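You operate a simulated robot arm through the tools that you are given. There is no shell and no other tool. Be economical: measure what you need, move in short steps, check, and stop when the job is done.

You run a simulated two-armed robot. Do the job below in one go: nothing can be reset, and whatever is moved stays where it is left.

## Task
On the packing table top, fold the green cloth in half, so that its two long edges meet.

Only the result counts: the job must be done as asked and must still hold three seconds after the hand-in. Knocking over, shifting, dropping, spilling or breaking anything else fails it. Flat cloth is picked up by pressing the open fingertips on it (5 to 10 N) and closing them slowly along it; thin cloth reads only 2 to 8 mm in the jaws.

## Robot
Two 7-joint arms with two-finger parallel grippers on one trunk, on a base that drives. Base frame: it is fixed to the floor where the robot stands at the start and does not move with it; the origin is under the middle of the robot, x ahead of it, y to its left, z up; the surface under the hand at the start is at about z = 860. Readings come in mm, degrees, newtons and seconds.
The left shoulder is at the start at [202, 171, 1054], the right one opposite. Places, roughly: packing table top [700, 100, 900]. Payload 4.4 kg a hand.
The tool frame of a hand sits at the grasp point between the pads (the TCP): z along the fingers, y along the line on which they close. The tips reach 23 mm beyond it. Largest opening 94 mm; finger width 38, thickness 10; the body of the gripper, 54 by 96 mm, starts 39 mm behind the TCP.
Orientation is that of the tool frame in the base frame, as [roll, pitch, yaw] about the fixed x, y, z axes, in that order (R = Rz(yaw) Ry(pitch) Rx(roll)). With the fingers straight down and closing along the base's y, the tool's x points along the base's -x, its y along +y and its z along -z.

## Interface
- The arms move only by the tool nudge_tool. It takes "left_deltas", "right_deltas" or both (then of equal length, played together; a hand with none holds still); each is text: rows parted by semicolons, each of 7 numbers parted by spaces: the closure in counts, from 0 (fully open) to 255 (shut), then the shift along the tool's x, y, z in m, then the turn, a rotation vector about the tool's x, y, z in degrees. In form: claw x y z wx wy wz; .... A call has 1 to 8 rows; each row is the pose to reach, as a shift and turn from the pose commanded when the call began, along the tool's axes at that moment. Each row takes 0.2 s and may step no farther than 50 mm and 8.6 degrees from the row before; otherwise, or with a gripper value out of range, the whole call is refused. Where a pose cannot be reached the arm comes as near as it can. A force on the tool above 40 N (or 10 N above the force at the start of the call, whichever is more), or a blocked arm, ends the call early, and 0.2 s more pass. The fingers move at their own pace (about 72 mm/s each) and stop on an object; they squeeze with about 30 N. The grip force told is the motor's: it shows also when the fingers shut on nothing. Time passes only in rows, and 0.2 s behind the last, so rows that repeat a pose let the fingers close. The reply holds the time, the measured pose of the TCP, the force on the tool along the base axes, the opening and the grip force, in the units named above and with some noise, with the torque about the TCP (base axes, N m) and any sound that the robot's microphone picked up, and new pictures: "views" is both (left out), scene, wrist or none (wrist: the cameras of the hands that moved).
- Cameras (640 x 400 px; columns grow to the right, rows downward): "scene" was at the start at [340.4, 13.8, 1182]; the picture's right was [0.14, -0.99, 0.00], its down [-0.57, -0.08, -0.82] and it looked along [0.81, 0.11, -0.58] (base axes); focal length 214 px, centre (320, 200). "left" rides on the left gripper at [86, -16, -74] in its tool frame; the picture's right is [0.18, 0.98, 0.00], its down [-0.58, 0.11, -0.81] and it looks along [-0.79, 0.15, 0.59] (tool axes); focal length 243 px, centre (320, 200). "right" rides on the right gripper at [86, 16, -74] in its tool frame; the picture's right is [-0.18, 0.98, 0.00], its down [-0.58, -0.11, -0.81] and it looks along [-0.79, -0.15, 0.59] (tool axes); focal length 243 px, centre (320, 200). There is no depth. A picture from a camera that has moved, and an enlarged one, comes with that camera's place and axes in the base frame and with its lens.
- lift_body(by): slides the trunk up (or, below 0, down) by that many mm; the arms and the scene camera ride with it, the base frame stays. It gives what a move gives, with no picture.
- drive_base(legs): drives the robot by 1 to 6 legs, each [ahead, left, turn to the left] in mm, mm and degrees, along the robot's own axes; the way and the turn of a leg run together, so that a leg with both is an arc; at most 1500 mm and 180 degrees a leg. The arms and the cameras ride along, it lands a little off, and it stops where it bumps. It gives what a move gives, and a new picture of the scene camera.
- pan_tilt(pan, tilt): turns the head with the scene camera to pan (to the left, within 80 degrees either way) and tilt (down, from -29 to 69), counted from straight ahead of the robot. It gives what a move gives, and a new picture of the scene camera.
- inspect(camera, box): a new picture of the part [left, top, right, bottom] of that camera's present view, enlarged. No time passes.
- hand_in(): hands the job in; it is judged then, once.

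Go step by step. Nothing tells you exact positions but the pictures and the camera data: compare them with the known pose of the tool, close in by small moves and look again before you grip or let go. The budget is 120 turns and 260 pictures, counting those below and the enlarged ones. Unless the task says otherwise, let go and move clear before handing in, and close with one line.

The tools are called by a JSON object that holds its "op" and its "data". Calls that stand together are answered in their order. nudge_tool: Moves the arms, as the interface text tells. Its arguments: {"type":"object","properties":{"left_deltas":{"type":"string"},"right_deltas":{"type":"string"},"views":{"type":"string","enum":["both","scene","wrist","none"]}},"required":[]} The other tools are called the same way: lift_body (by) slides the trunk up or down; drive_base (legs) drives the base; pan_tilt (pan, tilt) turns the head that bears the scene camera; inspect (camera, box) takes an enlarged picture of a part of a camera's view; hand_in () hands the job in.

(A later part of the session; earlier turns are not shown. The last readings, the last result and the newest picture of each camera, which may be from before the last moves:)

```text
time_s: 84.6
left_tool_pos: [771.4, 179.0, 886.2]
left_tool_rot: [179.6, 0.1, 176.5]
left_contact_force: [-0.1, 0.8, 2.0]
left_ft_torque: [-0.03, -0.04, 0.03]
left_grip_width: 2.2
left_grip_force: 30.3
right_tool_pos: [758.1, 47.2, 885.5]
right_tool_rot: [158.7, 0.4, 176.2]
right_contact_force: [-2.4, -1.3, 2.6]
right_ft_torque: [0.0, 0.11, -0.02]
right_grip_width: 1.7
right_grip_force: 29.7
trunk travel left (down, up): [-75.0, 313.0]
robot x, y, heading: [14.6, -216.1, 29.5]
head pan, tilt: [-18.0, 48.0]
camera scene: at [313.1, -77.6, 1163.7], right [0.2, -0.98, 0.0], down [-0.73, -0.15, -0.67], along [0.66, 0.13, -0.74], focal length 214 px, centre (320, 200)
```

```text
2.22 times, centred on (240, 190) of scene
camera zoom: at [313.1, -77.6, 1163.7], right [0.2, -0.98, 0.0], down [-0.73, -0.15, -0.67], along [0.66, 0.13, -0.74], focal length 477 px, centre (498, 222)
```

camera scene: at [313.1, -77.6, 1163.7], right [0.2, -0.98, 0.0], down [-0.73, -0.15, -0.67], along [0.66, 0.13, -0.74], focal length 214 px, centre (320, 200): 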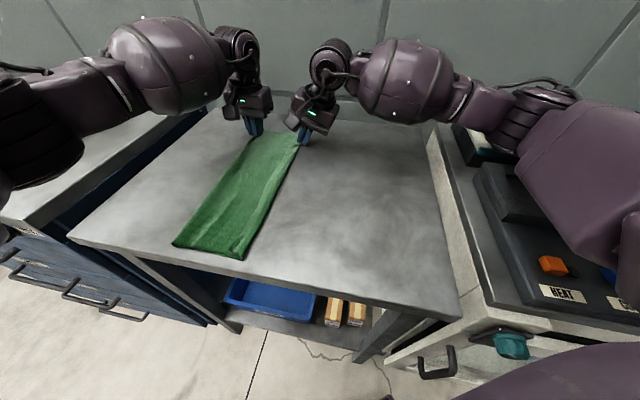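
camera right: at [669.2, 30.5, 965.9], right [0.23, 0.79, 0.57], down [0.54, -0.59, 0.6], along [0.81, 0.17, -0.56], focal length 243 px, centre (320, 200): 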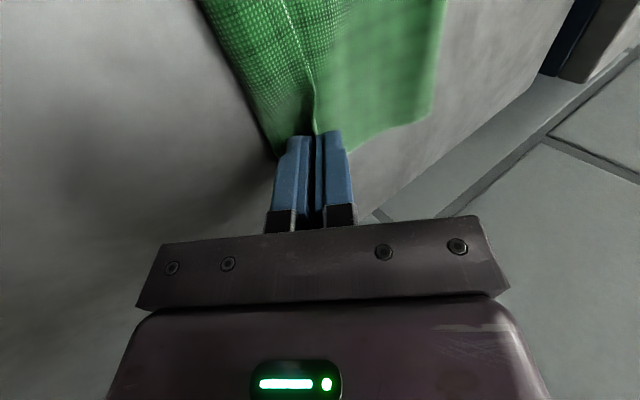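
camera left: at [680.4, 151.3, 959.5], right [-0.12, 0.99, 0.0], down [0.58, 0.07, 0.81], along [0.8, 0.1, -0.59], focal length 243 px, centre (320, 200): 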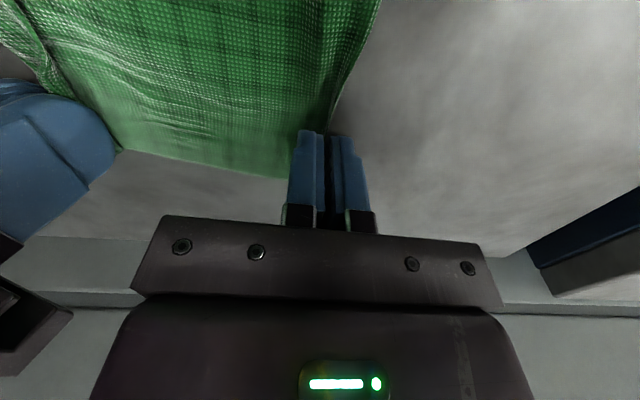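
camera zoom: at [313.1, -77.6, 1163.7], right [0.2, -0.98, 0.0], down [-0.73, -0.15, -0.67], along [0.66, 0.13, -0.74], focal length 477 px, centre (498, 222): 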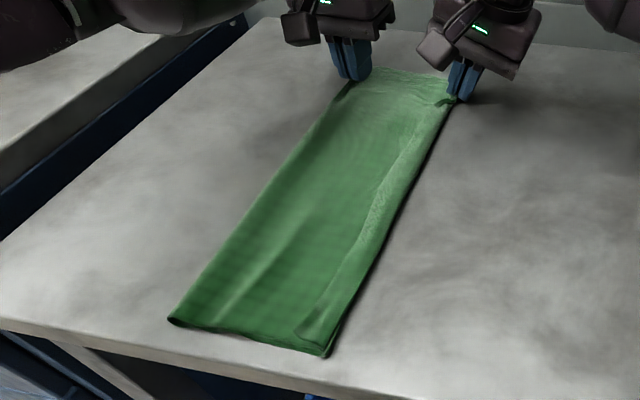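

It worked at the far end: the hem there is pulled out straight. I pull 3 mm more, then release both and check.

{"op": "nudge_tool", "data": {"left_deltas": "255 0 0.003 0 0 0 0; 255 0 0.003 0 0 0 0; 255 0 0.003 0 0 0 0; 235 0 0.003 0 0 0 0; 215 0 0.003 -0.001 0 0 0; 210 0 0.003 -0.02 0 0 0; 210 0 0.003 -0.06 0 0 0; 210 0 0.003 -0.1 0 0 0", "right_deltas": "255 0 0 0 0 0 0; 240 0 0 0 0 0 0; 225 0 0 0 0 0 0; 220 0 0 -0.01 0 0 0; 220 0 0 -0.03 0 0 0; 220 0 0 -0.06 0 0 0; 220 0 0 -0.09 0 0 0; 220 0 0 -0.12 0 0 0", "views": "scene"}}

{"op": "inspect", "data": {"camera": "scene", "box": [160, 120, 320, 270]}}

{"op": "inspect", "data": {"camera": "right", "box": [200, 0, 500, 200]}}

```text
time_s: 86.4
left_tool_pos: [772.1, 181.1, 985.5]
left_tool_rot: [179.6, 0.3, 176.4]
left_contact_force: [-0.4, -1.1, -0.2]
left_ft_torque: [0.03, -0.02, -0.03]
left_grip_width: 16.6
left_grip_force: 0.1
right_tool_pos: [756.0, 3.6, 998.2]
right_tool_rot: [158.7, 0.5, 176.1]
right_contact_force: [-0.1, 0.5, 0.4]
right_ft_torque: [-0.05, -0.01, 0.03]
right_grip_width: 12.6
right_grip_force: 0.1
trunk travel left (down, up): [-75.0, 313.0]
robot x, y, heading: [15.2, -217.9, 29.2]
head pan, tilt: [-18.0, 48.0]
camera scene: at [313.8, -78.4, 1164.0], right [0.2, -0.98, 0.0], down [-0.73, -0.15, -0.67], along [0.66, 0.13, -0.74], focal length 214 px, centre (320, 200)
```

scene: 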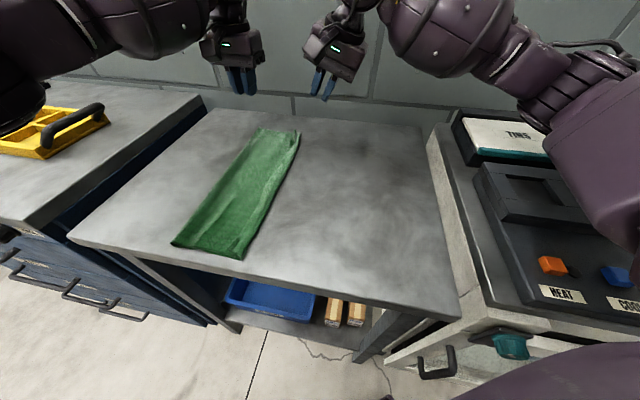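

```text
2.67 times, centred on (240, 195) of scene
camera zoom: at [313.8, -78.4, 1164.0], right [0.2, -0.98, 0.0], down [-0.73, -0.15, -0.67], along [0.66, 0.13, -0.74], focal length 572 px, centre (533, 213)
```

zoom: 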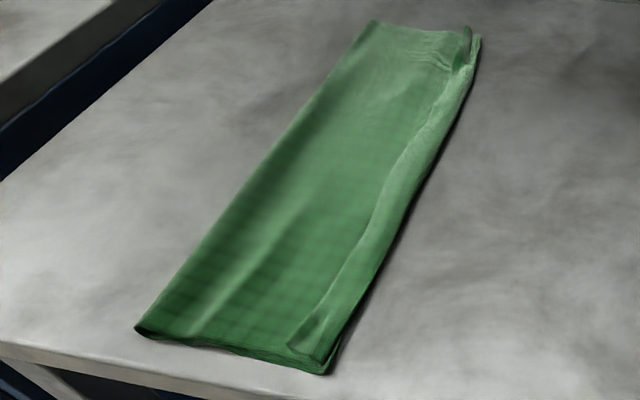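

```text
2.00 times, centred on (350, 100) of right
camera zoom: at [667.9, -3.7, 1073.6], right [0.24, 0.9, 0.36], down [0.55, -0.43, 0.72], along [0.8, 0.02, -0.6], focal length 485 px, centre (260, 400)
```

zoom: 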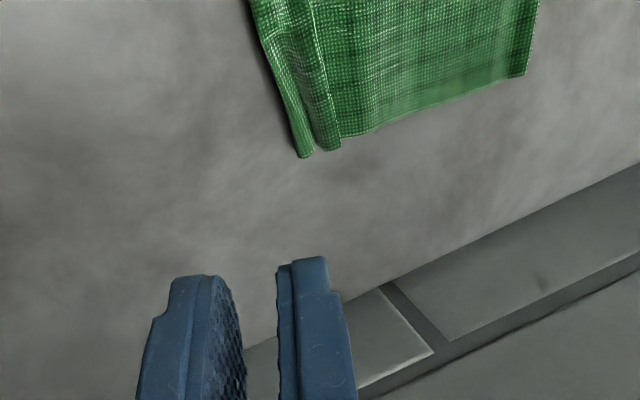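

Now I understand: the limp cloth hangs straight down, so the tip must descend along a 45° line (not a circle) for the flap to lie flat without excess. I return to the hem's free edge at both ends to regrip.

{"op": "nudge_tool", "data": {"left_deltas": "212 0.038 -0.0136 0 0 0 0; 212 0.076 -0.0272 0 0 0 0; 212 0.114 -0.041 0 0 0 0; 212 0.152 -0.0545 0 0 0 0; 212 0.19 -0.068 0.01 0 0 0; 212 0.228 -0.082 0.02 0 0 0; 212 0.266 -0.0955 0.035 0 0 0; 212 0.3038 -0.109 0.05 0 0 0", "right_deltas": "212 0 0.006 0.011 2.6 0 0; 212 0 0.012 0.022 5.2 0 0; 212 0 0.018 0.033 7.9 0 0; 212 0 0.024 0.044 10.5 0 0; 212 0 0.03 0.056 13 0 0; 212 0 0.036 0.068 15.7 0 0; 212 0 0.042 0.08 18.4 0 0; 212 -0.0013 0.0466 0.0906 21 0 0", "views": "none"}}

{"op": "inspect", "data": {"camera": "left", "box": [180, 0, 480, 240]}}

{"op": "inspect", "data": {"camera": "right", "box": [180, 0, 480, 240]}}

```text
time_s: 88.2
left_tool_pos: [466.0, 95.0, 934.7]
left_tool_rot: [179.8, 0.1, 176.4]
left_contact_force: [-0.4, 1.2, 0.4]
left_ft_torque: [0.02, 0.05, 0.01]
left_grip_width: 15.9
left_grip_force: 0.1
right_tool_pos: [761.5, 80.1, 929.3]
right_tool_rot: [179.8, 0.2, 176.1]
right_contact_force: [-0.8, 0.2, 0.7]
right_ft_torque: [0.0, -0.01, 0.02]
right_grip_width: 16.1
right_grip_force: 0.1
trunk travel left (down, up): [-75.0, 313.0]
robot x, y, heading: [16.9, -215.4, 29.6]
head pan, tilt: [-18.0, 48.0]
```

```text
1.67 times, centred on (330, 120) of left
camera zoom: at [377.9, 84.9, 1009.6], right [-0.12, 0.99, 0.0], down [0.59, 0.07, 0.81], along [0.8, 0.1, -0.59], focal length 404 px, centre (303, 333)
```

zoom: 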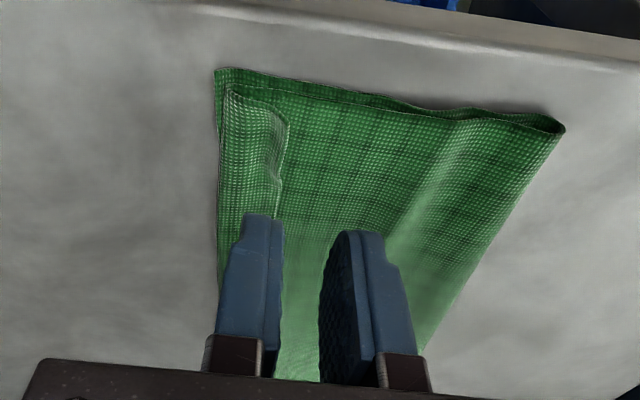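

```text
1.67 times, centred on (330, 120) of right
camera zoom: at [676.4, 101.3, 1003.6], right [0.25, 0.97, 0.0], down [0.57, -0.15, 0.81], along [0.78, -0.2, -0.59], focal length 404 px, centre (303, 333)
```

zoom: 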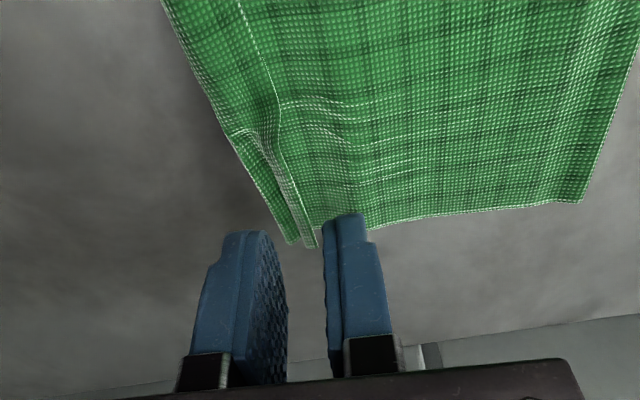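

{"op": "nudge_tool", "data": {"left_deltas": "212 0 -0.008 0.02 0 0 0; 212 0 -0.008 0.04 0 0 0; 212 0 -0.008 0.0465 0 0 0; 212 0 -0.008 0.0475 0 0 0; 212 0 -0.008 0.0475 0 0 0", "right_deltas": "212 0 -0.007 0.018 0 0 0; 212 0 -0.007 0.036 0 0 0; 212 0 -0.007 0.041 0 0 0; 212 0 -0.007 0.042 0 0 0; 212 0 -0.007 0.042 0 0 0", "views": "none"}}

{"op": "inspect", "data": {"camera": "left", "box": [220, 20, 440, 240]}}

{"op": "inspect", "data": {"camera": "right", "box": [220, 20, 440, 240]}}

```text
time_s: 89.4
left_tool_pos: [461.7, 84.5, 887.4]
left_tool_rot: [179.7, 0.2, 176.4]
left_contact_force: [0.5, 0.8, 5.4]
left_ft_torque: [-0.05, 0.03, -0.01]
left_grip_width: 15.3
left_grip_force: 0.0
right_tool_pos: [760.7, 72.0, 886.9]
right_tool_rot: [179.6, 0.3, 176.2]
right_contact_force: [-0.5, -0.6, 0.4]
right_ft_torque: [0.02, -0.01, 0.05]
right_grip_width: 16.0
right_grip_force: 0.1
trunk travel left (down, up): [-75.0, 313.0]
robot x, y, heading: [18.2, -220.3, 29.5]
head pan, tilt: [-18.0, 48.0]
```

```text
1.82 times, centred on (330, 130) of left
camera zoom: at [374.3, 75.3, 961.0], right [-0.12, 0.99, 0.0], down [0.58, 0.07, 0.81], along [0.8, 0.1, -0.59], focal length 441 px, centre (302, 327)
```

zoom: 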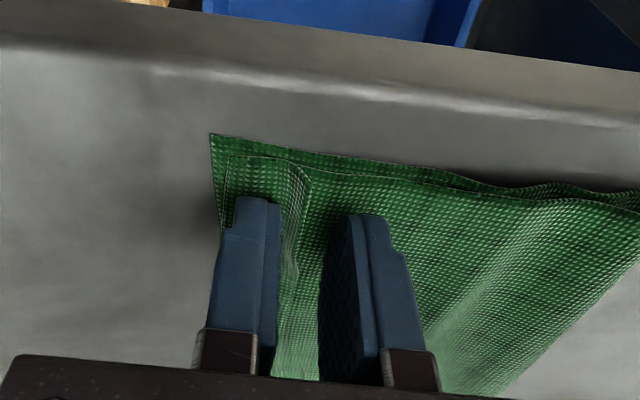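

```text
1.82 times, centred on (330, 130) of right
camera zoom: at [676.3, 93.4, 961.8], right [0.25, 0.97, 0.01], down [0.57, -0.15, 0.81], along [0.78, -0.2, -0.59], focal length 441 px, centre (302, 327)
```

zoom: 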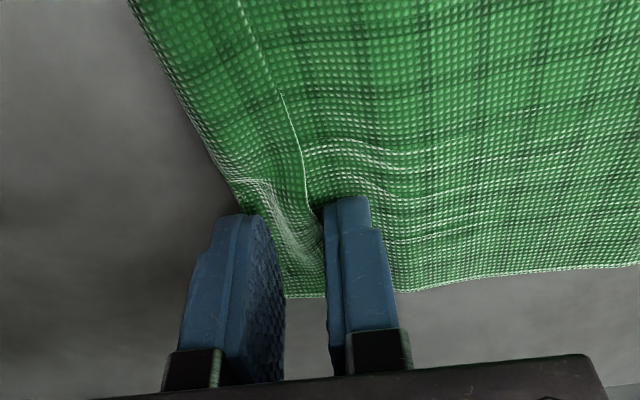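

{"op": "nudge_tool", "data": {"left_deltas": "212 0 0 0 0 0 0; 212 0 0 0 0 0 0; 220 0 0 0 0 0 0; 228 0 0 0 0 0 0; 236 0 0 0 0 0 0; 244 0 0 0 0 0 0; 255 0 0 0 0 0 0; 255 0 0 0 0 0 0", "right_deltas": "212 0 0.001 0.001 0 0 0; 212 0 0.001 0.0022 0 0 0; 220 0 0.001 0.0022 0 0 0; 228 0 0.001 0.0022 0 0 0; 236 0 0.001 0.0022 0 0 0; 244 0 0.001 0.0022 0 0 0; 255 0 0.001 0.0022 0 0 0; 255 0 0.001 0.0022 0 0 0", "views": "none"}}

{"op": "inspect", "data": {"camera": "left", "box": [220, 20, 440, 240]}}

{"op": "inspect", "data": {"camera": "right", "box": [220, 20, 440, 240]}}

```text
time_s: 91.2
left_tool_pos: [461.0, 85.2, 886.8]
left_tool_rot: [179.7, 0.1, 176.4]
left_contact_force: [0.4, -0.1, 4.2]
left_ft_torque: [-0.02, 0.01, -0.03]
left_grip_width: 1.7
left_grip_force: 30.2
right_tool_pos: [760.9, 74.1, 885.9]
right_tool_rot: [179.6, 0.4, 176.1]
right_contact_force: [0.0, -0.7, 9.6]
right_ft_torque: [0.0, -0.12, 0.02]
right_grip_width: 2.6
right_grip_force: 30.0
trunk travel left (down, up): [-75.0, 313.0]
robot x, y, heading: [16.4, -221.5, 29.4]
head pan, tilt: [-18.0, 48.0]
```

```text
1.82 times, centred on (330, 130) of left
camera zoom: at [373.8, 75.0, 961.1], right [-0.12, 0.99, 0.0], down [0.58, 0.07, 0.81], along [0.8, 0.1, -0.59], focal length 441 px, centre (302, 327)
```

zoom: 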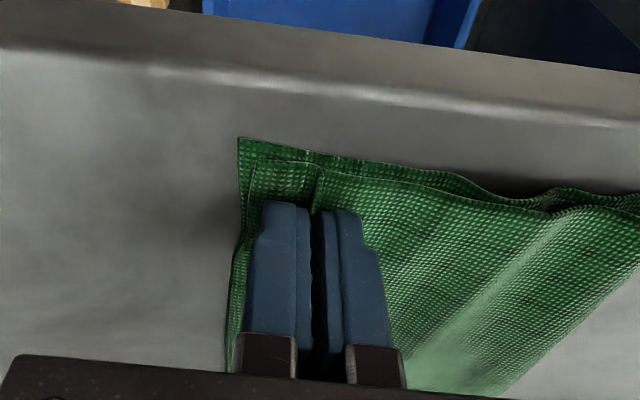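

```text
1.82 times, centred on (330, 130) of right
camera zoom: at [676.2, 94.6, 960.8], right [0.25, 0.97, 0.01], down [0.57, -0.15, 0.81], along [0.78, -0.2, -0.59], focal length 441 px, centre (302, 327)
```

zoom: 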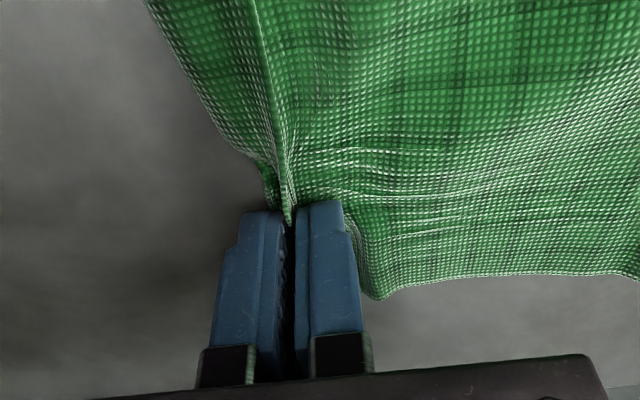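

Left holds one ply, right two (hem crease). I lift along the 45° line to the apex above the intended fold (y≈206), then lean slightly beyond.

{"op": "nudge_tool", "data": {"left_deltas": "255 0 0.0244 -0.0265 0 0 0; 255 0 0.0488 -0.053 0 0 0; 255 0 0.0732 -0.0795 0 0 0; 255 0 0.0976 -0.106 0 0 0; 255 0 0.122 -0.1325 0 0 0; 255 0 0.137 -0.118 0 0 0; 255 0 0.152 -0.103 0 0 0; 255 0 0.152 -0.103 0 0 0", "right_deltas": "255 0 0.0262 -0.0265 0 0 0; 255 0 0.0524 -0.053 0 0 0; 255 0 0.0786 -0.0795 0 0 0; 255 0 0.1048 -0.106 0 0 0; 255 0 0.131 -0.1325 0 0 0; 255 0 0.146 -0.118 0 0 0; 255 0 0.161 -0.103 0 0 0; 255 0 0.161 -0.103 0 0 0"}}

{"op": "inspect", "data": {"camera": "scene", "box": [120, 90, 320, 280]}}

```text
time_s: 93.0
left_tool_pos: [472.8, 235.6, 991.5]
left_tool_rot: [179.8, 0.2, 176.4]
left_contact_force: [0.2, 0.0, -0.2]
left_ft_torque: [0.02, -0.04, 0.01]
left_grip_width: 1.7
left_grip_force: 29.6
right_tool_pos: [773.5, 232.9, 986.7]
right_tool_rot: [179.7, 0.4, 176.0]
right_contact_force: [-0.5, 0.3, 0.4]
right_ft_torque: [0.05, 0.0, -0.02]
right_grip_width: 2.3
right_grip_force: 30.0
trunk travel left (down, up): [-75.0, 313.0]
robot x, y, heading: [20.3, -219.5, 29.4]
head pan, tilt: [-18.0, 48.0]
camera scene: at [315.0, -78.0, 1163.4], right [0.2, -0.98, 0.0], down [-0.73, -0.15, -0.67], along [0.66, 0.13, -0.74], focal length 214 px, centre (320, 200)
camera right: at [688.2, 253.7, 1061.5], right [0.25, 0.97, 0.01], down [0.57, -0.15, 0.81], along [0.78, -0.2, -0.59], focal length 243 px, centre (320, 200)
camera left: at [385.3, 225.2, 1066.6], right [-0.12, 0.99, 0.01], down [0.59, 0.07, 0.81], along [0.8, 0.1, -0.59], focal length 243 px, centre (320, 200)
```

scene: 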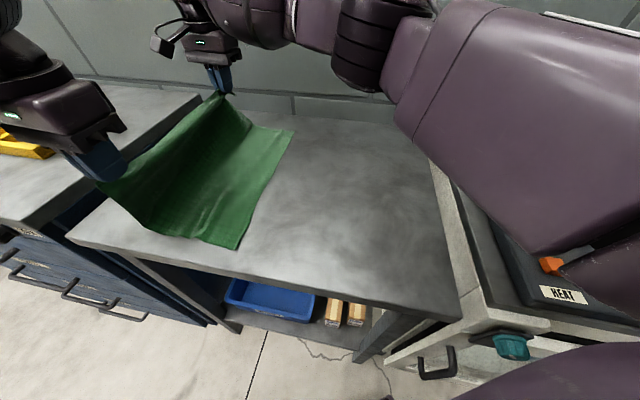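
right: 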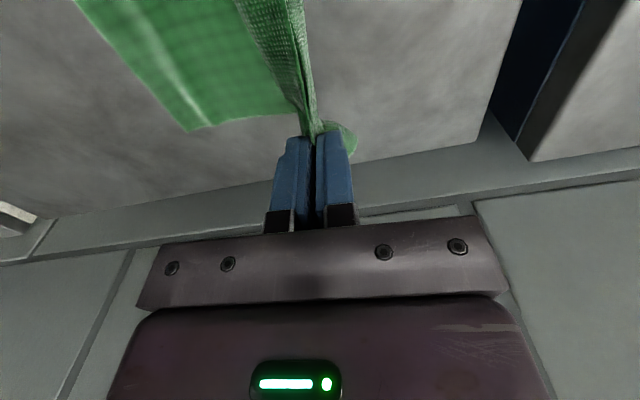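
left: 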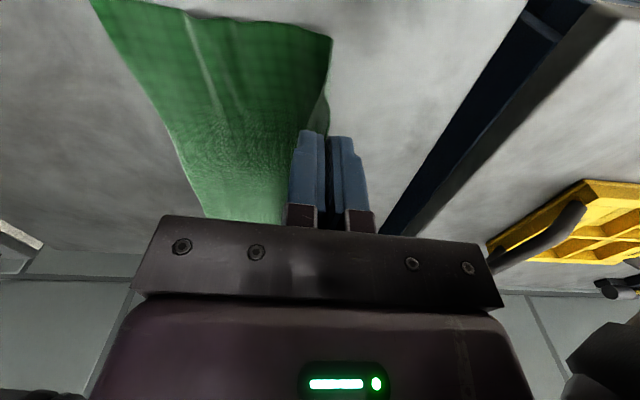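

```text
2.11 times, centred on (220, 185) of scene
camera zoom: at [315.0, -78.0, 1163.4], right [0.2, -0.98, 0.0], down [-0.73, -0.15, -0.67], along [0.66, 0.13, -0.74], focal length 452 px, centre (530, 232)
```

zoom: 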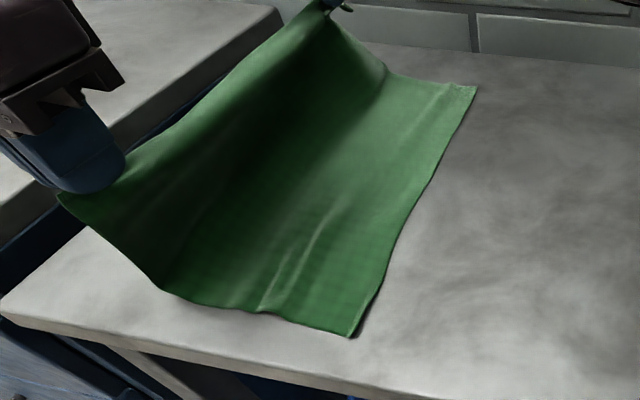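

The lower edge now lies at y≈82 near / 89 far, so the apex is at y≈223/230. I go to the apex and then descend along the 45° line.

{"op": "nudge_tool", "data": {"left_deltas": "255 0 -0.013 -0.025 0 0 0; 255 0 -0.013 -0.025 0 0 0; 255 0 -0.025 -0.013 0 0 0; 255 0 -0.037 -0.001 0 0 0; 255 0 -0.061 0.023 0 0 0; 255 0 -0.085 0.047 0 0 0; 255 0 -0.109 0.071 0 0 0; 255 0 -0.109 0.071 0 0 0", "right_deltas": "255 0 -0.003 -0.022 0 0 0; 255 0 -0.003 -0.022 0 0 0; 255 0 -0.015 -0.01 0 0 0; 255 0 -0.027 0.002 0 0 0; 255 0 -0.051 0.026 0 0 0; 255 0 -0.075 0.05 0 0 0; 255 0 -0.099 0.074 0 0 0; 255 0 -0.099 0.074 0 0 0"}}

{"op": "inspect", "data": {"camera": "left", "box": [180, 0, 480, 240]}}

{"op": "inspect", "data": {"camera": "right", "box": [180, 0, 480, 240]}}

```text
time_s: 94.8
left_tool_pos: [463.1, 127.3, 919.3]
left_tool_rot: [179.7, 0.2, 176.5]
left_contact_force: [3.9, 0.8, 0.8]
left_ft_torque: [-0.04, -0.12, -0.04]
left_grip_width: 1.7
left_grip_force: 29.9
right_tool_pos: [770.1, 138.2, 913.8]
right_tool_rot: [179.6, 0.2, 176.1]
right_contact_force: [-3.7, -0.1, 0.1]
right_ft_torque: [0.01, 0.03, 0.02]
right_grip_width: 2.3
right_grip_force: 29.9
trunk travel left (down, up): [-75.0, 313.0]
robot x, y, heading: [17.7, -220.8, 29.4]
head pan, tilt: [-18.0, 48.0]
camera scene: at [314.4, -77.6, 1163.6], right [0.2, -0.98, 0.0], down [-0.73, -0.15, -0.67], along [0.66, 0.13, -0.74], focal length 214 px, centre (320, 200)
camera right: at [685.5, 158.3, 989.4], right [0.25, 0.97, 0.01], down [0.57, -0.15, 0.81], along [0.78, -0.2, -0.59], focal length 243 px, centre (320, 200)
camera left: at [375.2, 117.2, 994.5], right [-0.12, 0.99, 0.0], down [0.58, 0.07, 0.81], along [0.8, 0.1, -0.59], focal length 243 px, centre (320, 200)
```

scene: 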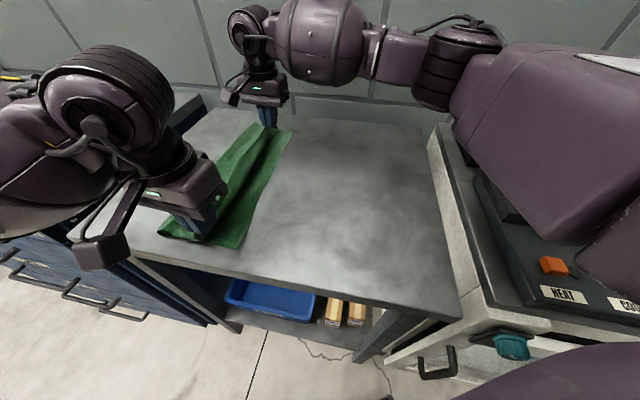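
right: 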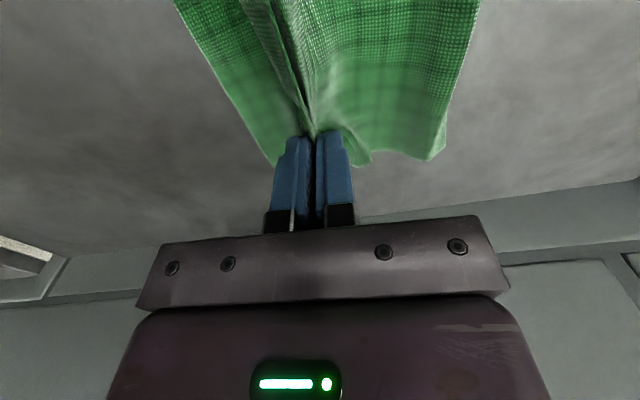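
left: 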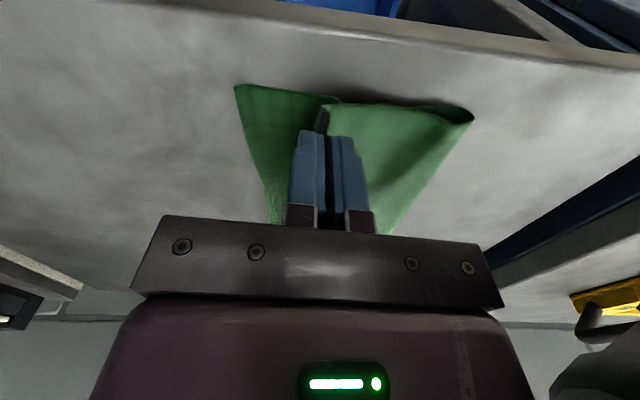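

```text
1.67 times, centred on (330, 120) of left
camera zoom: at [375.2, 117.2, 994.5], right [-0.12, 0.99, 0.0], down [0.58, 0.07, 0.81], along [0.8, 0.1, -0.59], focal length 404 px, centre (303, 333)
```

zoom: 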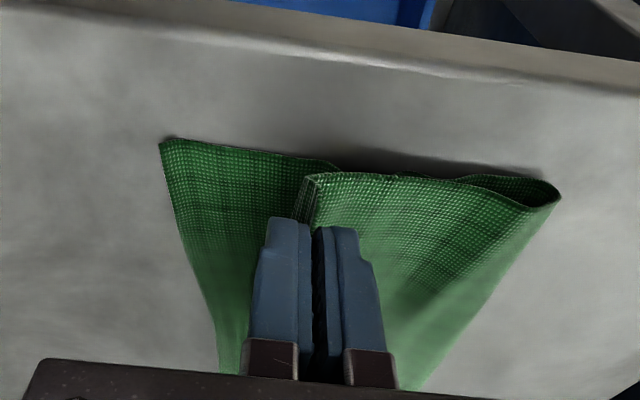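

```text
1.67 times, centred on (330, 120) of right
camera zoom: at [685.5, 158.3, 989.4], right [0.25, 0.97, 0.01], down [0.57, -0.15, 0.81], along [0.78, -0.2, -0.59], focal length 404 px, centre (303, 333)
```

zoom: 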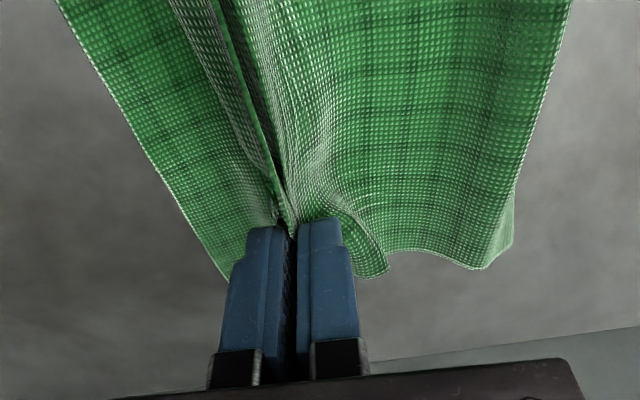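

This works: at the near end the fold sits exactly at y≈223 with an equal lower half. I finish the descent onto the lower edge with a slight outward tilt.

{"op": "nudge_tool", "data": {"left_deltas": "255 0 -0.014 0.009 -5 0 0; 255 0 -0.028 0.0184 -10 0 0; 255 0 -0.041 0.0268 -15 0 0; 255 0 -0.0509 0.0324 -20 0 0; 255 0 -0.0509 0.0324 -20 0 0", "right_deltas": "255 0 -0.013 0.007 -5 0 0; 255 0 -0.026 0.0144 -10 0 0; 255 0 -0.039 0.0218 -15 0 0; 255 0 -0.0489 0.0274 -20 0 0; 255 0 -0.0489 0.0274 -20 0 0", "views": "none"}}

{"op": "inspect", "data": {"camera": "left", "box": [180, 0, 480, 240]}}

{"op": "inspect", "data": {"camera": "right", "box": [180, 0, 480, 240]}}

```text
time_s: 96.0
left_tool_pos: [460.0, 78.1, 887.6]
left_tool_rot: [159.6, 0.2, 176.4]
left_contact_force: [1.4, 0.4, 1.4]
left_ft_torque: [-0.02, -0.02, -0.02]
left_grip_width: 1.7
left_grip_force: 30.3
right_tool_pos: [765.6, 86.8, 887.7]
right_tool_rot: [159.5, 0.4, 176.1]
right_contact_force: [-0.4, 0.3, 4.9]
right_ft_torque: [-0.02, 0.02, 0.02]
right_grip_width: 2.2
right_grip_force: 29.6
trunk travel left (down, up): [-75.0, 313.0]
robot x, y, heading: [18.0, -226.4, 29.7]
head pan, tilt: [-18.0, 48.0]
```

```text
1.67 times, centred on (330, 120) of left
camera zoom: at [371.3, 43.8, 951.8], right [-0.13, 0.93, 0.34], down [0.57, -0.21, 0.8], along [0.81, 0.29, -0.5], focal length 404 px, centre (303, 333)
```

zoom: 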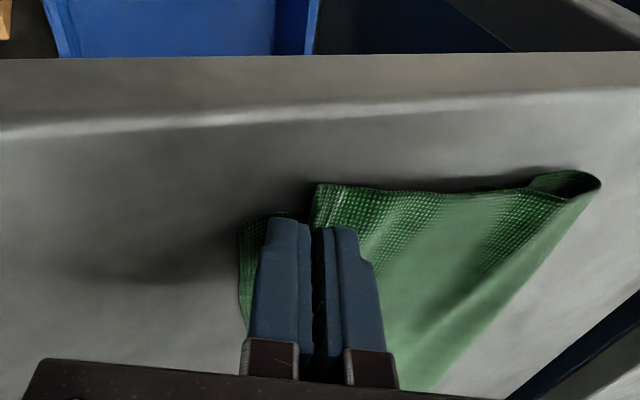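

```text
1.67 times, centred on (330, 120) of right
camera zoom: at [677.7, 81.3, 962.8], right [0.24, 0.91, 0.34], down [0.55, -0.42, 0.72], along [0.8, 0.01, -0.6], focal length 404 px, centre (303, 333)
```

zoom: 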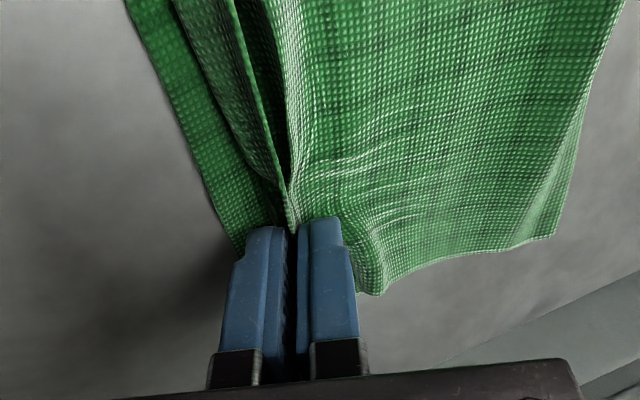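

Both edges need about 14 mm more to the right to be flat on the lower edge. I shift them.

{"op": "nudge_tool", "data": {"left_deltas": "255 0 -0.0045 -0.0016 0 0 0; 255 0 -0.009 -0.0032 0 0 0; 255 0 -0.0132 -0.0048 0 0 0; 255 0 -0.0132 -0.0048 0 0 0", "right_deltas": "255 0 -0.0045 -0.002 0 0 0; 255 0 -0.009 -0.004 0 0 0; 255 0 -0.0132 -0.0055 0 0 0; 255 0 -0.0132 -0.0055 0 0 0", "views": "none"}}

{"op": "inspect", "data": {"camera": "left", "box": [200, 40, 400, 200]}}

{"op": "inspect", "data": {"camera": "right", "box": [200, 0, 400, 160]}}

{"op": "inspect", "data": {"camera": "scene", "box": [140, 110, 310, 270]}}

```text
time_s: 97.0
left_tool_pos: [459.4, 63.3, 886.6]
left_tool_rot: [159.6, 0.2, 176.4]
left_contact_force: [1.4, 2.7, 16.9]
left_ft_torque: [-0.01, -0.13, 0.04]
left_grip_width: 1.4
left_grip_force: 30.0
right_tool_pos: [763.8, 72.8, 887.9]
right_tool_rot: [159.7, 0.4, 176.1]
right_contact_force: [-1.2, 0.2, 0.3]
right_ft_torque: [-0.04, 0.02, 0.01]
right_grip_width: 2.7
right_grip_force: 30.3
trunk travel left (down, up): [-75.0, 313.0]
robot x, y, heading: [19.4, -220.0, 29.4]
head pan, tilt: [-18.0, 48.0]
```

```text
2.50 times, centred on (300, 120) of left
camera zoom: at [370.4, 28.9, 951.1], right [-0.13, 0.93, 0.34], down [0.57, -0.21, 0.8], along [0.81, 0.29, -0.5], focal length 606 px, centre (370, 400)
```

zoom: 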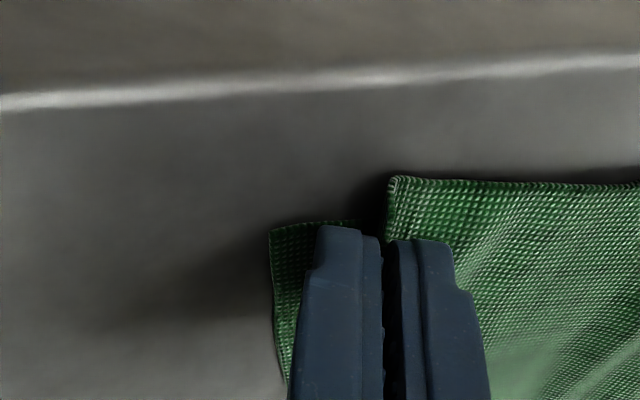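

```text
2.50 times, centred on (300, 80) of right
camera zoom: at [676.7, 67.1, 964.0], right [0.24, 0.91, 0.34], down [0.55, -0.42, 0.72], along [0.8, 0.01, -0.6], focal length 606 px, centre (370, 500)
```

zoom: 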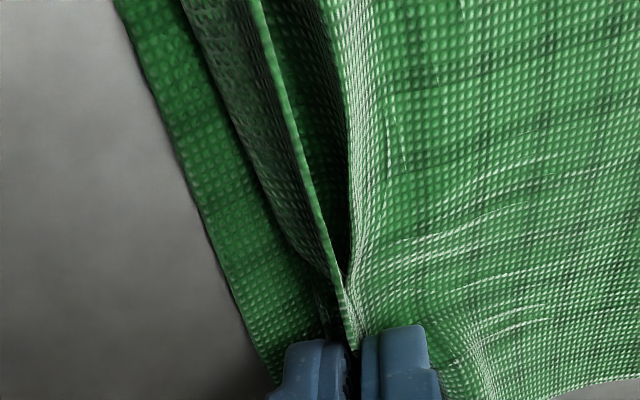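

```text
2.50 times, centred on (225, 190) of scene
camera zoom: at [314.2, -78.0, 1163.7], right [0.2, -0.98, 0.0], down [-0.73, -0.15, -0.67], along [0.66, 0.13, -0.74], focal length 536 px, centre (558, 225)
```

zoom: 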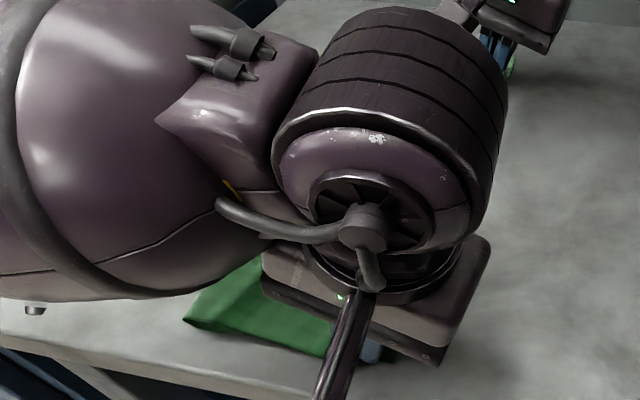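

The press was dragging the lower layer along. I raise both hands a few millimetres and pull only the flap outward.

{"op": "nudge_tool", "data": {"left_deltas": "255 0 0.0026 -0.007 0 0 0; 255 0 -0.0024 -0.0088 0 0 0; 255 0 -0.0074 -0.0106 0 0 0; 255 0 -0.0124 -0.0124 0 0 0; 255 0 -0.0124 -0.0124 0 0 0", "right_deltas": "255 0 0.002 -0.0056 0 0 0; 255 0 -0.003 -0.0074 0 0 0; 255 0 -0.008 -0.0092 0 0 0; 255 0 -0.015 -0.0115 0 0 0; 255 0 -0.015 -0.0115 0 0 0", "views": "none"}}

{"op": "inspect", "data": {"camera": "left", "box": [200, 40, 400, 200]}}

{"op": "inspect", "data": {"camera": "right", "box": [200, 0, 400, 160]}}

```text
time_s: 98.2
left_tool_pos: [459.4, 46.3, 892.2]
left_tool_rot: [159.7, 0.1, 176.4]
left_contact_force: [0.2, -0.1, 0.0]
left_ft_torque: [-0.01, -0.01, -0.02]
left_grip_width: 1.7
left_grip_force: 30.0
right_tool_pos: [761.4, 55.0, 893.2]
right_tool_rot: [159.7, 0.1, 176.1]
right_contact_force: [-0.6, 1.1, 0.4]
right_ft_torque: [-0.03, -0.04, 0.02]
right_grip_width: 2.4
right_grip_force: 29.8
trunk travel left (down, up): [-75.0, 313.0]
robot x, y, heading: [17.6, -217.6, 29.4]
head pan, tilt: [-18.0, 48.0]
```

```text
2.50 times, centred on (300, 120) of left
camera zoom: at [370.3, 12.5, 956.8], right [-0.13, 0.93, 0.34], down [0.57, -0.21, 0.79], along [0.81, 0.29, -0.5], focal length 606 px, centre (370, 400)
```

zoom: 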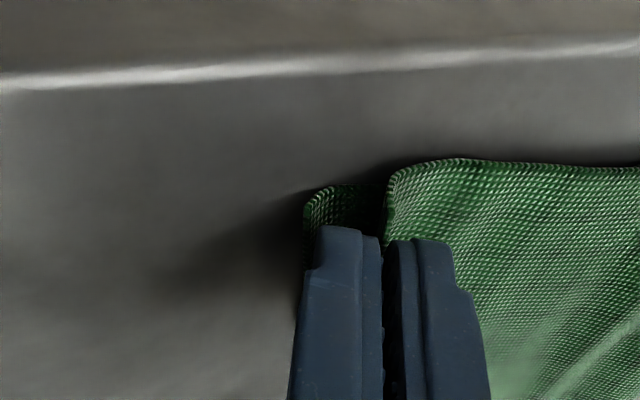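

```text
2.50 times, centred on (300, 80) of right
camera zoom: at [674.2, 49.7, 968.4], right [0.25, 0.91, 0.34], down [0.55, -0.42, 0.72], along [0.8, 0.01, -0.6], focal length 606 px, centre (370, 500)
```

zoom: 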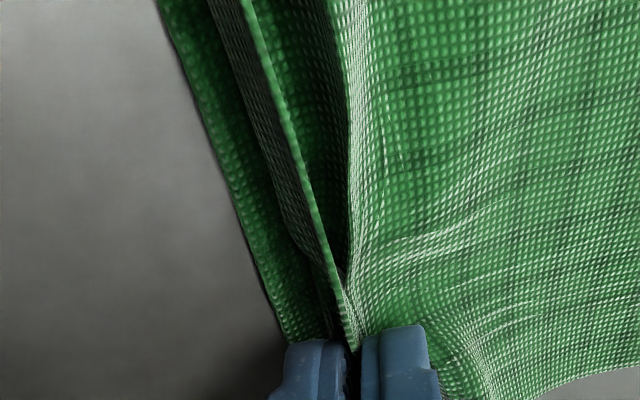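

{"op": "nudge_tool", "data": {"left_deltas": "255 0 -0.005 -0.0018 0 0 0; 255 0 -0.01 -0.0036 0 0 0; 255 0 -0.01 -0.0036 0 0 0", "right_deltas": "255 0 -0.006 -0.002 0 0 0; 255 0 -0.012 -0.0043 0 0 0; 255 0 -0.012 -0.0043 0 0 0", "views": "none"}}

{"op": "inspect", "data": {"camera": "left", "box": [200, 20, 480, 220]}}

{"op": "inspect", "data": {"camera": "right", "box": [200, 0, 480, 200]}}

```text
time_s: 99.0
left_tool_pos: [457.6, 36.8, 892.0]
left_tool_rot: [159.6, 0.1, 176.4]
left_contact_force: [0.5, 0.1, -0.3]
left_ft_torque: [-0.02, 0.0, -0.01]
left_grip_width: 1.6
left_grip_force: 29.8
right_tool_pos: [760.4, 42.0, 893.2]
right_tool_rot: [159.8, 0.2, 176.1]
right_contact_force: [-0.8, -1.0, 0.6]
right_ft_torque: [-0.02, 0.02, -0.01]
right_grip_width: 2.3
right_grip_force: 30.1
trunk travel left (down, up): [-75.0, 313.0]
robot x, y, heading: [18.2, -218.7, 29.3]
head pan, tilt: [-18.0, 48.0]
```

```text
2.00 times, centred on (340, 120) of left
camera zoom: at [369.0, 2.3, 956.2], right [-0.13, 0.93, 0.34], down [0.57, -0.21, 0.79], along [0.81, 0.29, -0.5], focal length 485 px, centre (280, 360)
```

zoom: 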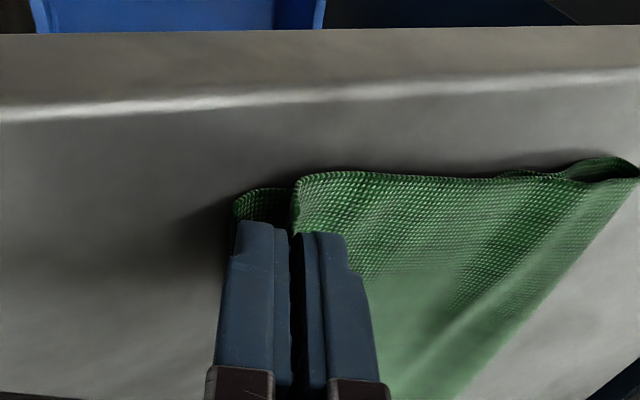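

```text
2.00 times, centred on (340, 100) of right
camera zoom: at [673.8, 36.0, 968.8], right [0.25, 0.91, 0.34], down [0.55, -0.42, 0.72], along [0.8, 0.01, -0.6], focal length 485 px, centre (280, 400)
```

zoom: 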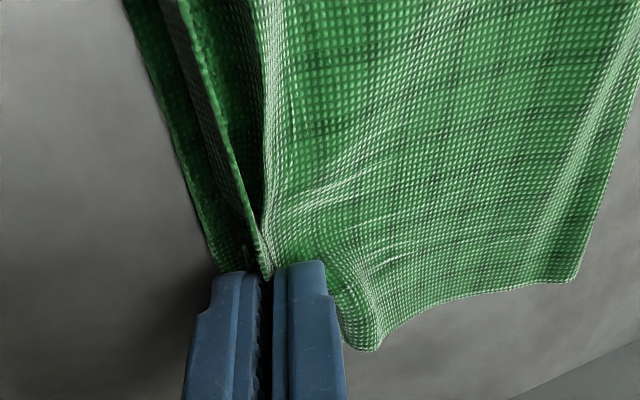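

Everything now moves together, so the flap is taut. I lower slightly, release gently and inspect.

{"op": "nudge_tool", "data": {"left_deltas": "255 0 -0.001 0.004 0 0 0; 240 0 -0.001 0.004 0 0 0; 222 0 -0.001 0.004 0 0 0; 215 0 -0.001 -0.01 0 0 0; 215 0 -0.001 -0.04 0 0 0; 215 0 -0.001 -0.08 0 0 0; 215 0 0.03 -0.11 0 0 0; 215 0 0.075 -0.12 0 0 0", "right_deltas": "255 0 -0.001 0.004 0 0 0; 240 0 -0.001 0.004 0 0 0; 222 0 -0.001 0.004 0 0 0; 215 0 -0.001 -0.01 0 0 0; 215 0 -0.001 -0.04 0 0 0; 215 0 -0.001 -0.08 0 0 0; 215 0 -0.001 -0.11 0 0 0; 215 0 -0.001 -0.12 0 0 0", "views": "none"}}

{"op": "nudge_tool", "data": {"left_deltas": "215 0 0.045 0.01 0 0 0; 215 0 0.09 0.02 0 0 0; 215 0 0.135 0.03 0 0 0; 215 0 0.18 0.04 0 0 0; 215 0 0.2 0.04 0 0 0", "views": "none"}}

{"op": "inspect", "data": {"camera": "scene", "box": [160, 110, 340, 270]}}

{"op": "inspect", "data": {"camera": "right", "box": [200, 0, 500, 180]}}

```text
time_s: 100.8
left_tool_pos: [458.6, 64.8, 1029.8]
left_tool_rot: [159.9, -0.1, 176.4]
left_contact_force: [-0.2, 0.0, 0.1]
left_ft_torque: [-0.01, 0.0, -0.02]
left_grip_width: 14.8
left_grip_force: 0.1
right_tool_pos: [755.4, 1.5, 1004.9]
right_tool_rot: [159.6, 0.3, 176.2]
right_contact_force: [-0.2, -0.2, -0.2]
right_ft_torque: [-0.02, 0.0, -0.03]
right_grip_width: 14.8
right_grip_force: 0.2
trunk travel left (down, up): [-75.0, 313.0]
robot x, y, heading: [21.1, -218.1, 29.5]
head pan, tilt: [-18.0, 48.0]
```

```text
time_s: 102.0
left_tool_pos: [475.5, 262.8, 1062.9]
left_tool_rot: [159.7, 0.1, 176.3]
left_contact_force: [-0.4, -0.2, 0.2]
left_ft_torque: [0.01, 0.02, -0.03]
left_grip_width: 14.9
left_grip_force: 0.0
right_tool_pos: [756.1, 1.5, 1004.1]
right_tool_rot: [159.6, 0.4, 176.2]
right_contact_force: [0.7, -0.4, 0.2]
right_ft_torque: [0.02, 0.0, 0.02]
right_grip_width: 14.8
right_grip_force: 0.1
trunk travel left (down, up): [-75.0, 313.0]
robot x, y, heading: [17.2, -220.5, 29.1]
head pan, tilt: [-18.0, 48.0]
```

```text
2.50 times, centred on (250, 190) of scene
camera zoom: at [314.9, -77.6, 1163.3], right [0.2, -0.98, 0.0], down [-0.73, -0.15, -0.67], along [0.66, 0.13, -0.74], focal length 536 px, centre (495, 225)
```

zoom: 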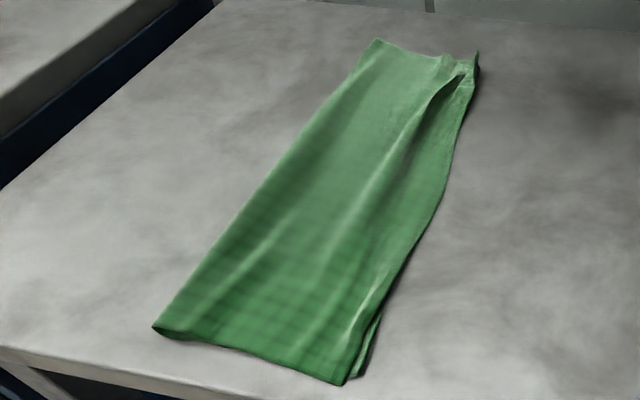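

```text
2.13 times, centred on (350, 90) of right
camera zoom: at [669.1, -4.8, 1080.3], right [0.24, 0.91, 0.34], down [0.55, -0.42, 0.72], along [0.8, 0.01, -0.6], focal length 518 px, centre (256, 435)
```

zoom: 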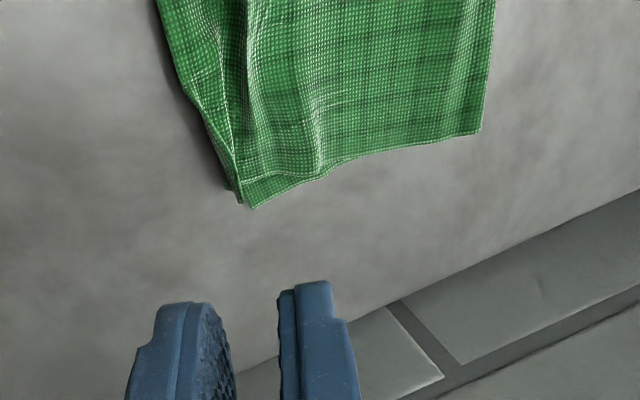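

Much better: near end and middle now lie with edges together; the far end still has a fold-back. I zoom in.

{"op": "inspect", "data": {"camera": "scene", "box": [225, 200, 305, 270]}}

{"op": "inspect", "data": {"camera": "scene", "box": [255, 115, 325, 180]}}

{"op": "inspect", "data": {"camera": "right", "box": [260, 0, 380, 110]}}

```text
5.71 times, centred on (265, 235) of scene
camera zoom: at [314.9, -77.6, 1163.3], right [0.2, -0.98, 0.0], down [-0.73, -0.15, -0.67], along [0.66, 0.13, -0.74], focal length 1226 px, centre (634, 0)
```

zoom: 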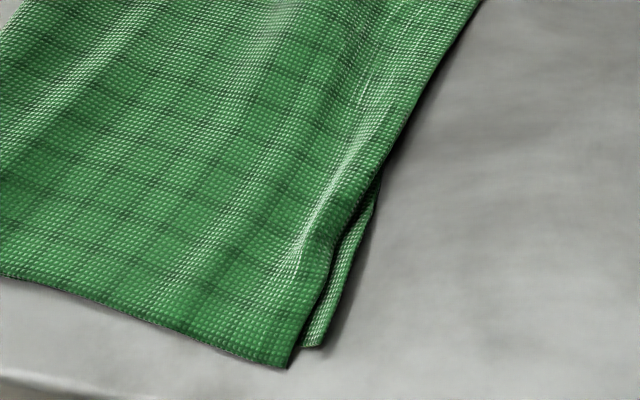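

```text
6.15 times, centred on (290, 148) of scene
camera zoom: at [314.9, -77.6, 1163.3], right [0.2, -0.98, 0.0], down [-0.73, -0.15, -0.67], along [0.66, 0.13, -0.74], focal length 1320 px, centre (505, 523)
```

zoom: 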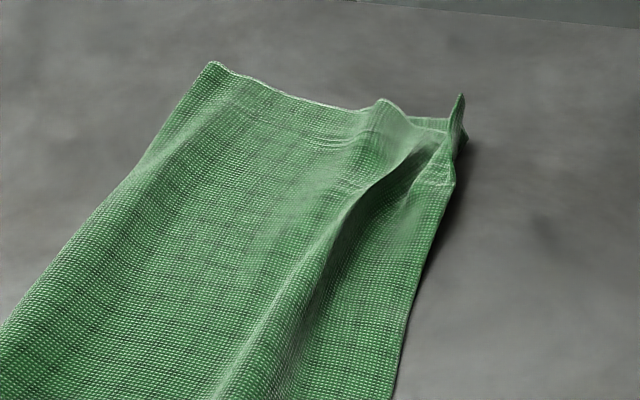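

```text
3.64 times, centred on (320, 55) of right
camera zoom: at [669.1, -4.8, 1080.3], right [0.24, 0.91, 0.34], down [0.55, -0.42, 0.72], along [0.8, 0.01, -0.6], focal length 882 px, centre (320, 727)
```

zoom: 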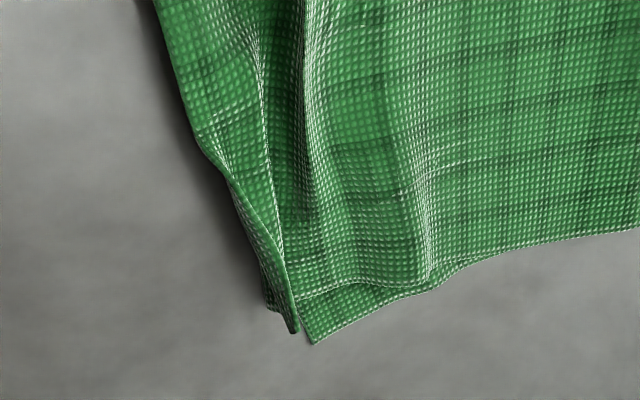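

Near and middle edges meet within ~8 mm; at the far end the edges also meet but ~35 mm of flap excess forms a wave, since the fold there should sit ~18 mm further out. I'll press the far edges down with the right hand and pull the far fold outward with the left.

{"op": "nudge_tool", "data": {"left_deltas": "190 -0.038 -0.0137 0 2.5 0 0; 190 -0.076 -0.0274 0.003 5 0 0; 190 -0.114 -0.041 0.008 7.6 0 0; 190 -0.153 -0.055 0.016 10 0 0; 190 -0.191 -0.0686 0.026 12.7 0 0; 190 -0.229 -0.082 0.038 15 0 0; 190 -0.267 -0.096 0.052 17.8 0 0; 190 -0.305 -0.1098 0.0688 20.3 0 0", "right_deltas": "255 -0.0012 0.0007 0.0114 2.5 0 0; 255 -0.0024 0.0014 0.0228 5 0 0; 255 -0.0036 0.0021 0.0342 7.6 0 0; 255 -0.0048 0.0028 0.0456 10 0 0; 255 -0.006 0.0035 0.057 12.7 0 0; 255 -0.0072 0.0042 0.0684 15 0 0; 255 -0.0085 0.0049 0.08 17.8 0 0; 255 -0.0097 0.0056 0.0914 20.3 0 0", "views": "wrist"}}

```text
time_s: 103.8
left_tool_pos: [775.3, 167.8, 963.0]
left_tool_rot: [-179.8, 0.0, 176.4]
left_contact_force: [-0.6, -0.4, -1.0]
left_ft_torque: [0.0, -0.03, -0.01]
left_grip_width: 23.7
left_grip_force: 0.0
right_tool_pos: [770.7, 34.8, 920.0]
right_tool_rot: [-180.0, 0.1, 176.0]
right_contact_force: [0.7, 0.4, -0.4]
right_ft_torque: [-0.01, 0.01, 0.01]
right_grip_width: 0.0
right_grip_force: 30.3
trunk travel left (down, up): [-75.0, 313.0]
robot x, y, heading: [18.5, -215.2, 29.4]
head pan, tilt: [-18.0, 48.0]
camera right: at [685.7, 56.8, 995.0], right [0.25, 0.97, 0.0], down [0.57, -0.15, 0.81], along [0.78, -0.2, -0.59], focal length 243 px, centre (320, 200)
camera left: at [688.2, 158.7, 1037.3], right [-0.12, 0.99, 0.0], down [0.59, 0.07, 0.81], along [0.8, 0.1, -0.59], focal length 243 px, centre (320, 200)
```

right: 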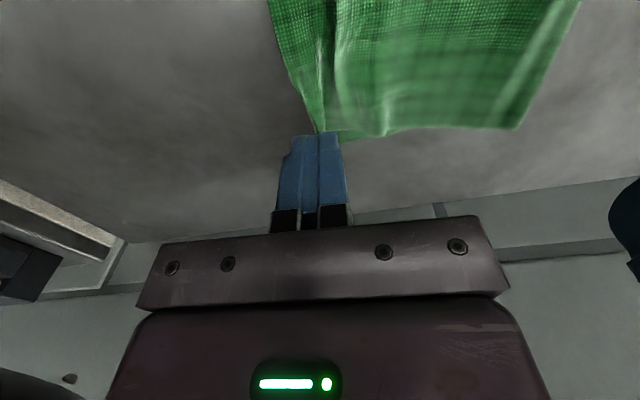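
left: 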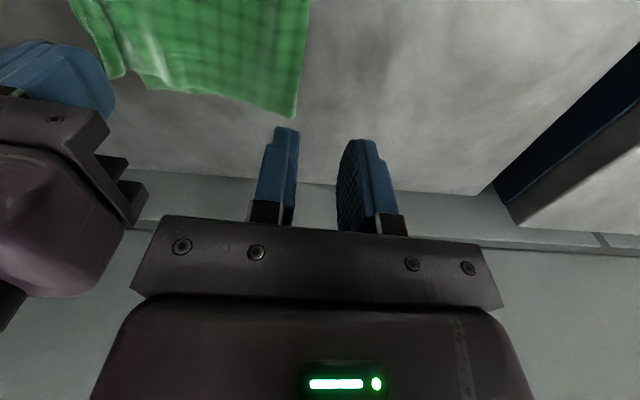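

{"op": "nudge_tool", "data": {"left_deltas": "190 0 -0.015 0.03 0 0 0; 190 0 -0.015 0.055 0 0 0; 190 0 -0.015 0.07 0 0 0; 190 0 -0.015 0.076 0 0 0; 190 0 -0.015 0.0765 0 0 0; 190 0 -0.015 0.0765 0 0 0", "right_deltas": "255 0 0 0.02 0 0 0; 255 0 0 0.029 0 0 0; 255 0 0 0.032 0 0 0; 255 0 0 0.0335 0 0 0; 255 0 0 0.035 0 0 0; 255 0 0 0.035 0 0 0", "views": "none"}}

{"op": "inspect", "data": {"camera": "left", "box": [40, 0, 420, 240]}}

```text
time_s: 105.2
left_tool_pos: [772.9, 152.7, 884.7]
left_tool_rot: [-180.0, 0.2, 176.4]
left_contact_force: [-0.2, 0.4, 2.1]
left_ft_torque: [-0.02, -0.02, 0.0]
left_grip_width: 24.0
left_grip_force: 0.2
right_tool_pos: [768.9, 36.7, 885.8]
right_tool_rot: [-180.0, 0.3, 176.1]
right_contact_force: [0.2, -0.4, 2.5]
right_ft_torque: [0.02, -0.01, -0.02]
right_grip_width: 0.0
right_grip_force: 29.9
trunk travel left (down, up): [-75.0, 313.0]
robot x, y, heading: [16.3, -219.6, 29.5]
head pan, tilt: [-18.0, 48.0]
```

```text
1.67 times, centred on (230, 120) of left
camera zoom: at [684.9, 143.1, 960.1], right [-0.12, 0.99, 0.0], down [0.59, 0.07, 0.81], along [0.8, 0.1, -0.59], focal length 404 px, centre (470, 333)
```

zoom: 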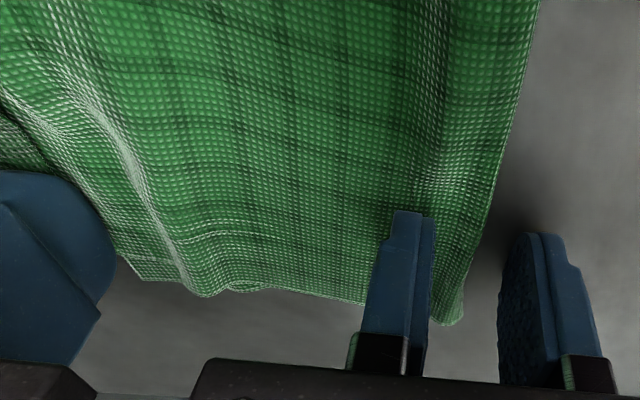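

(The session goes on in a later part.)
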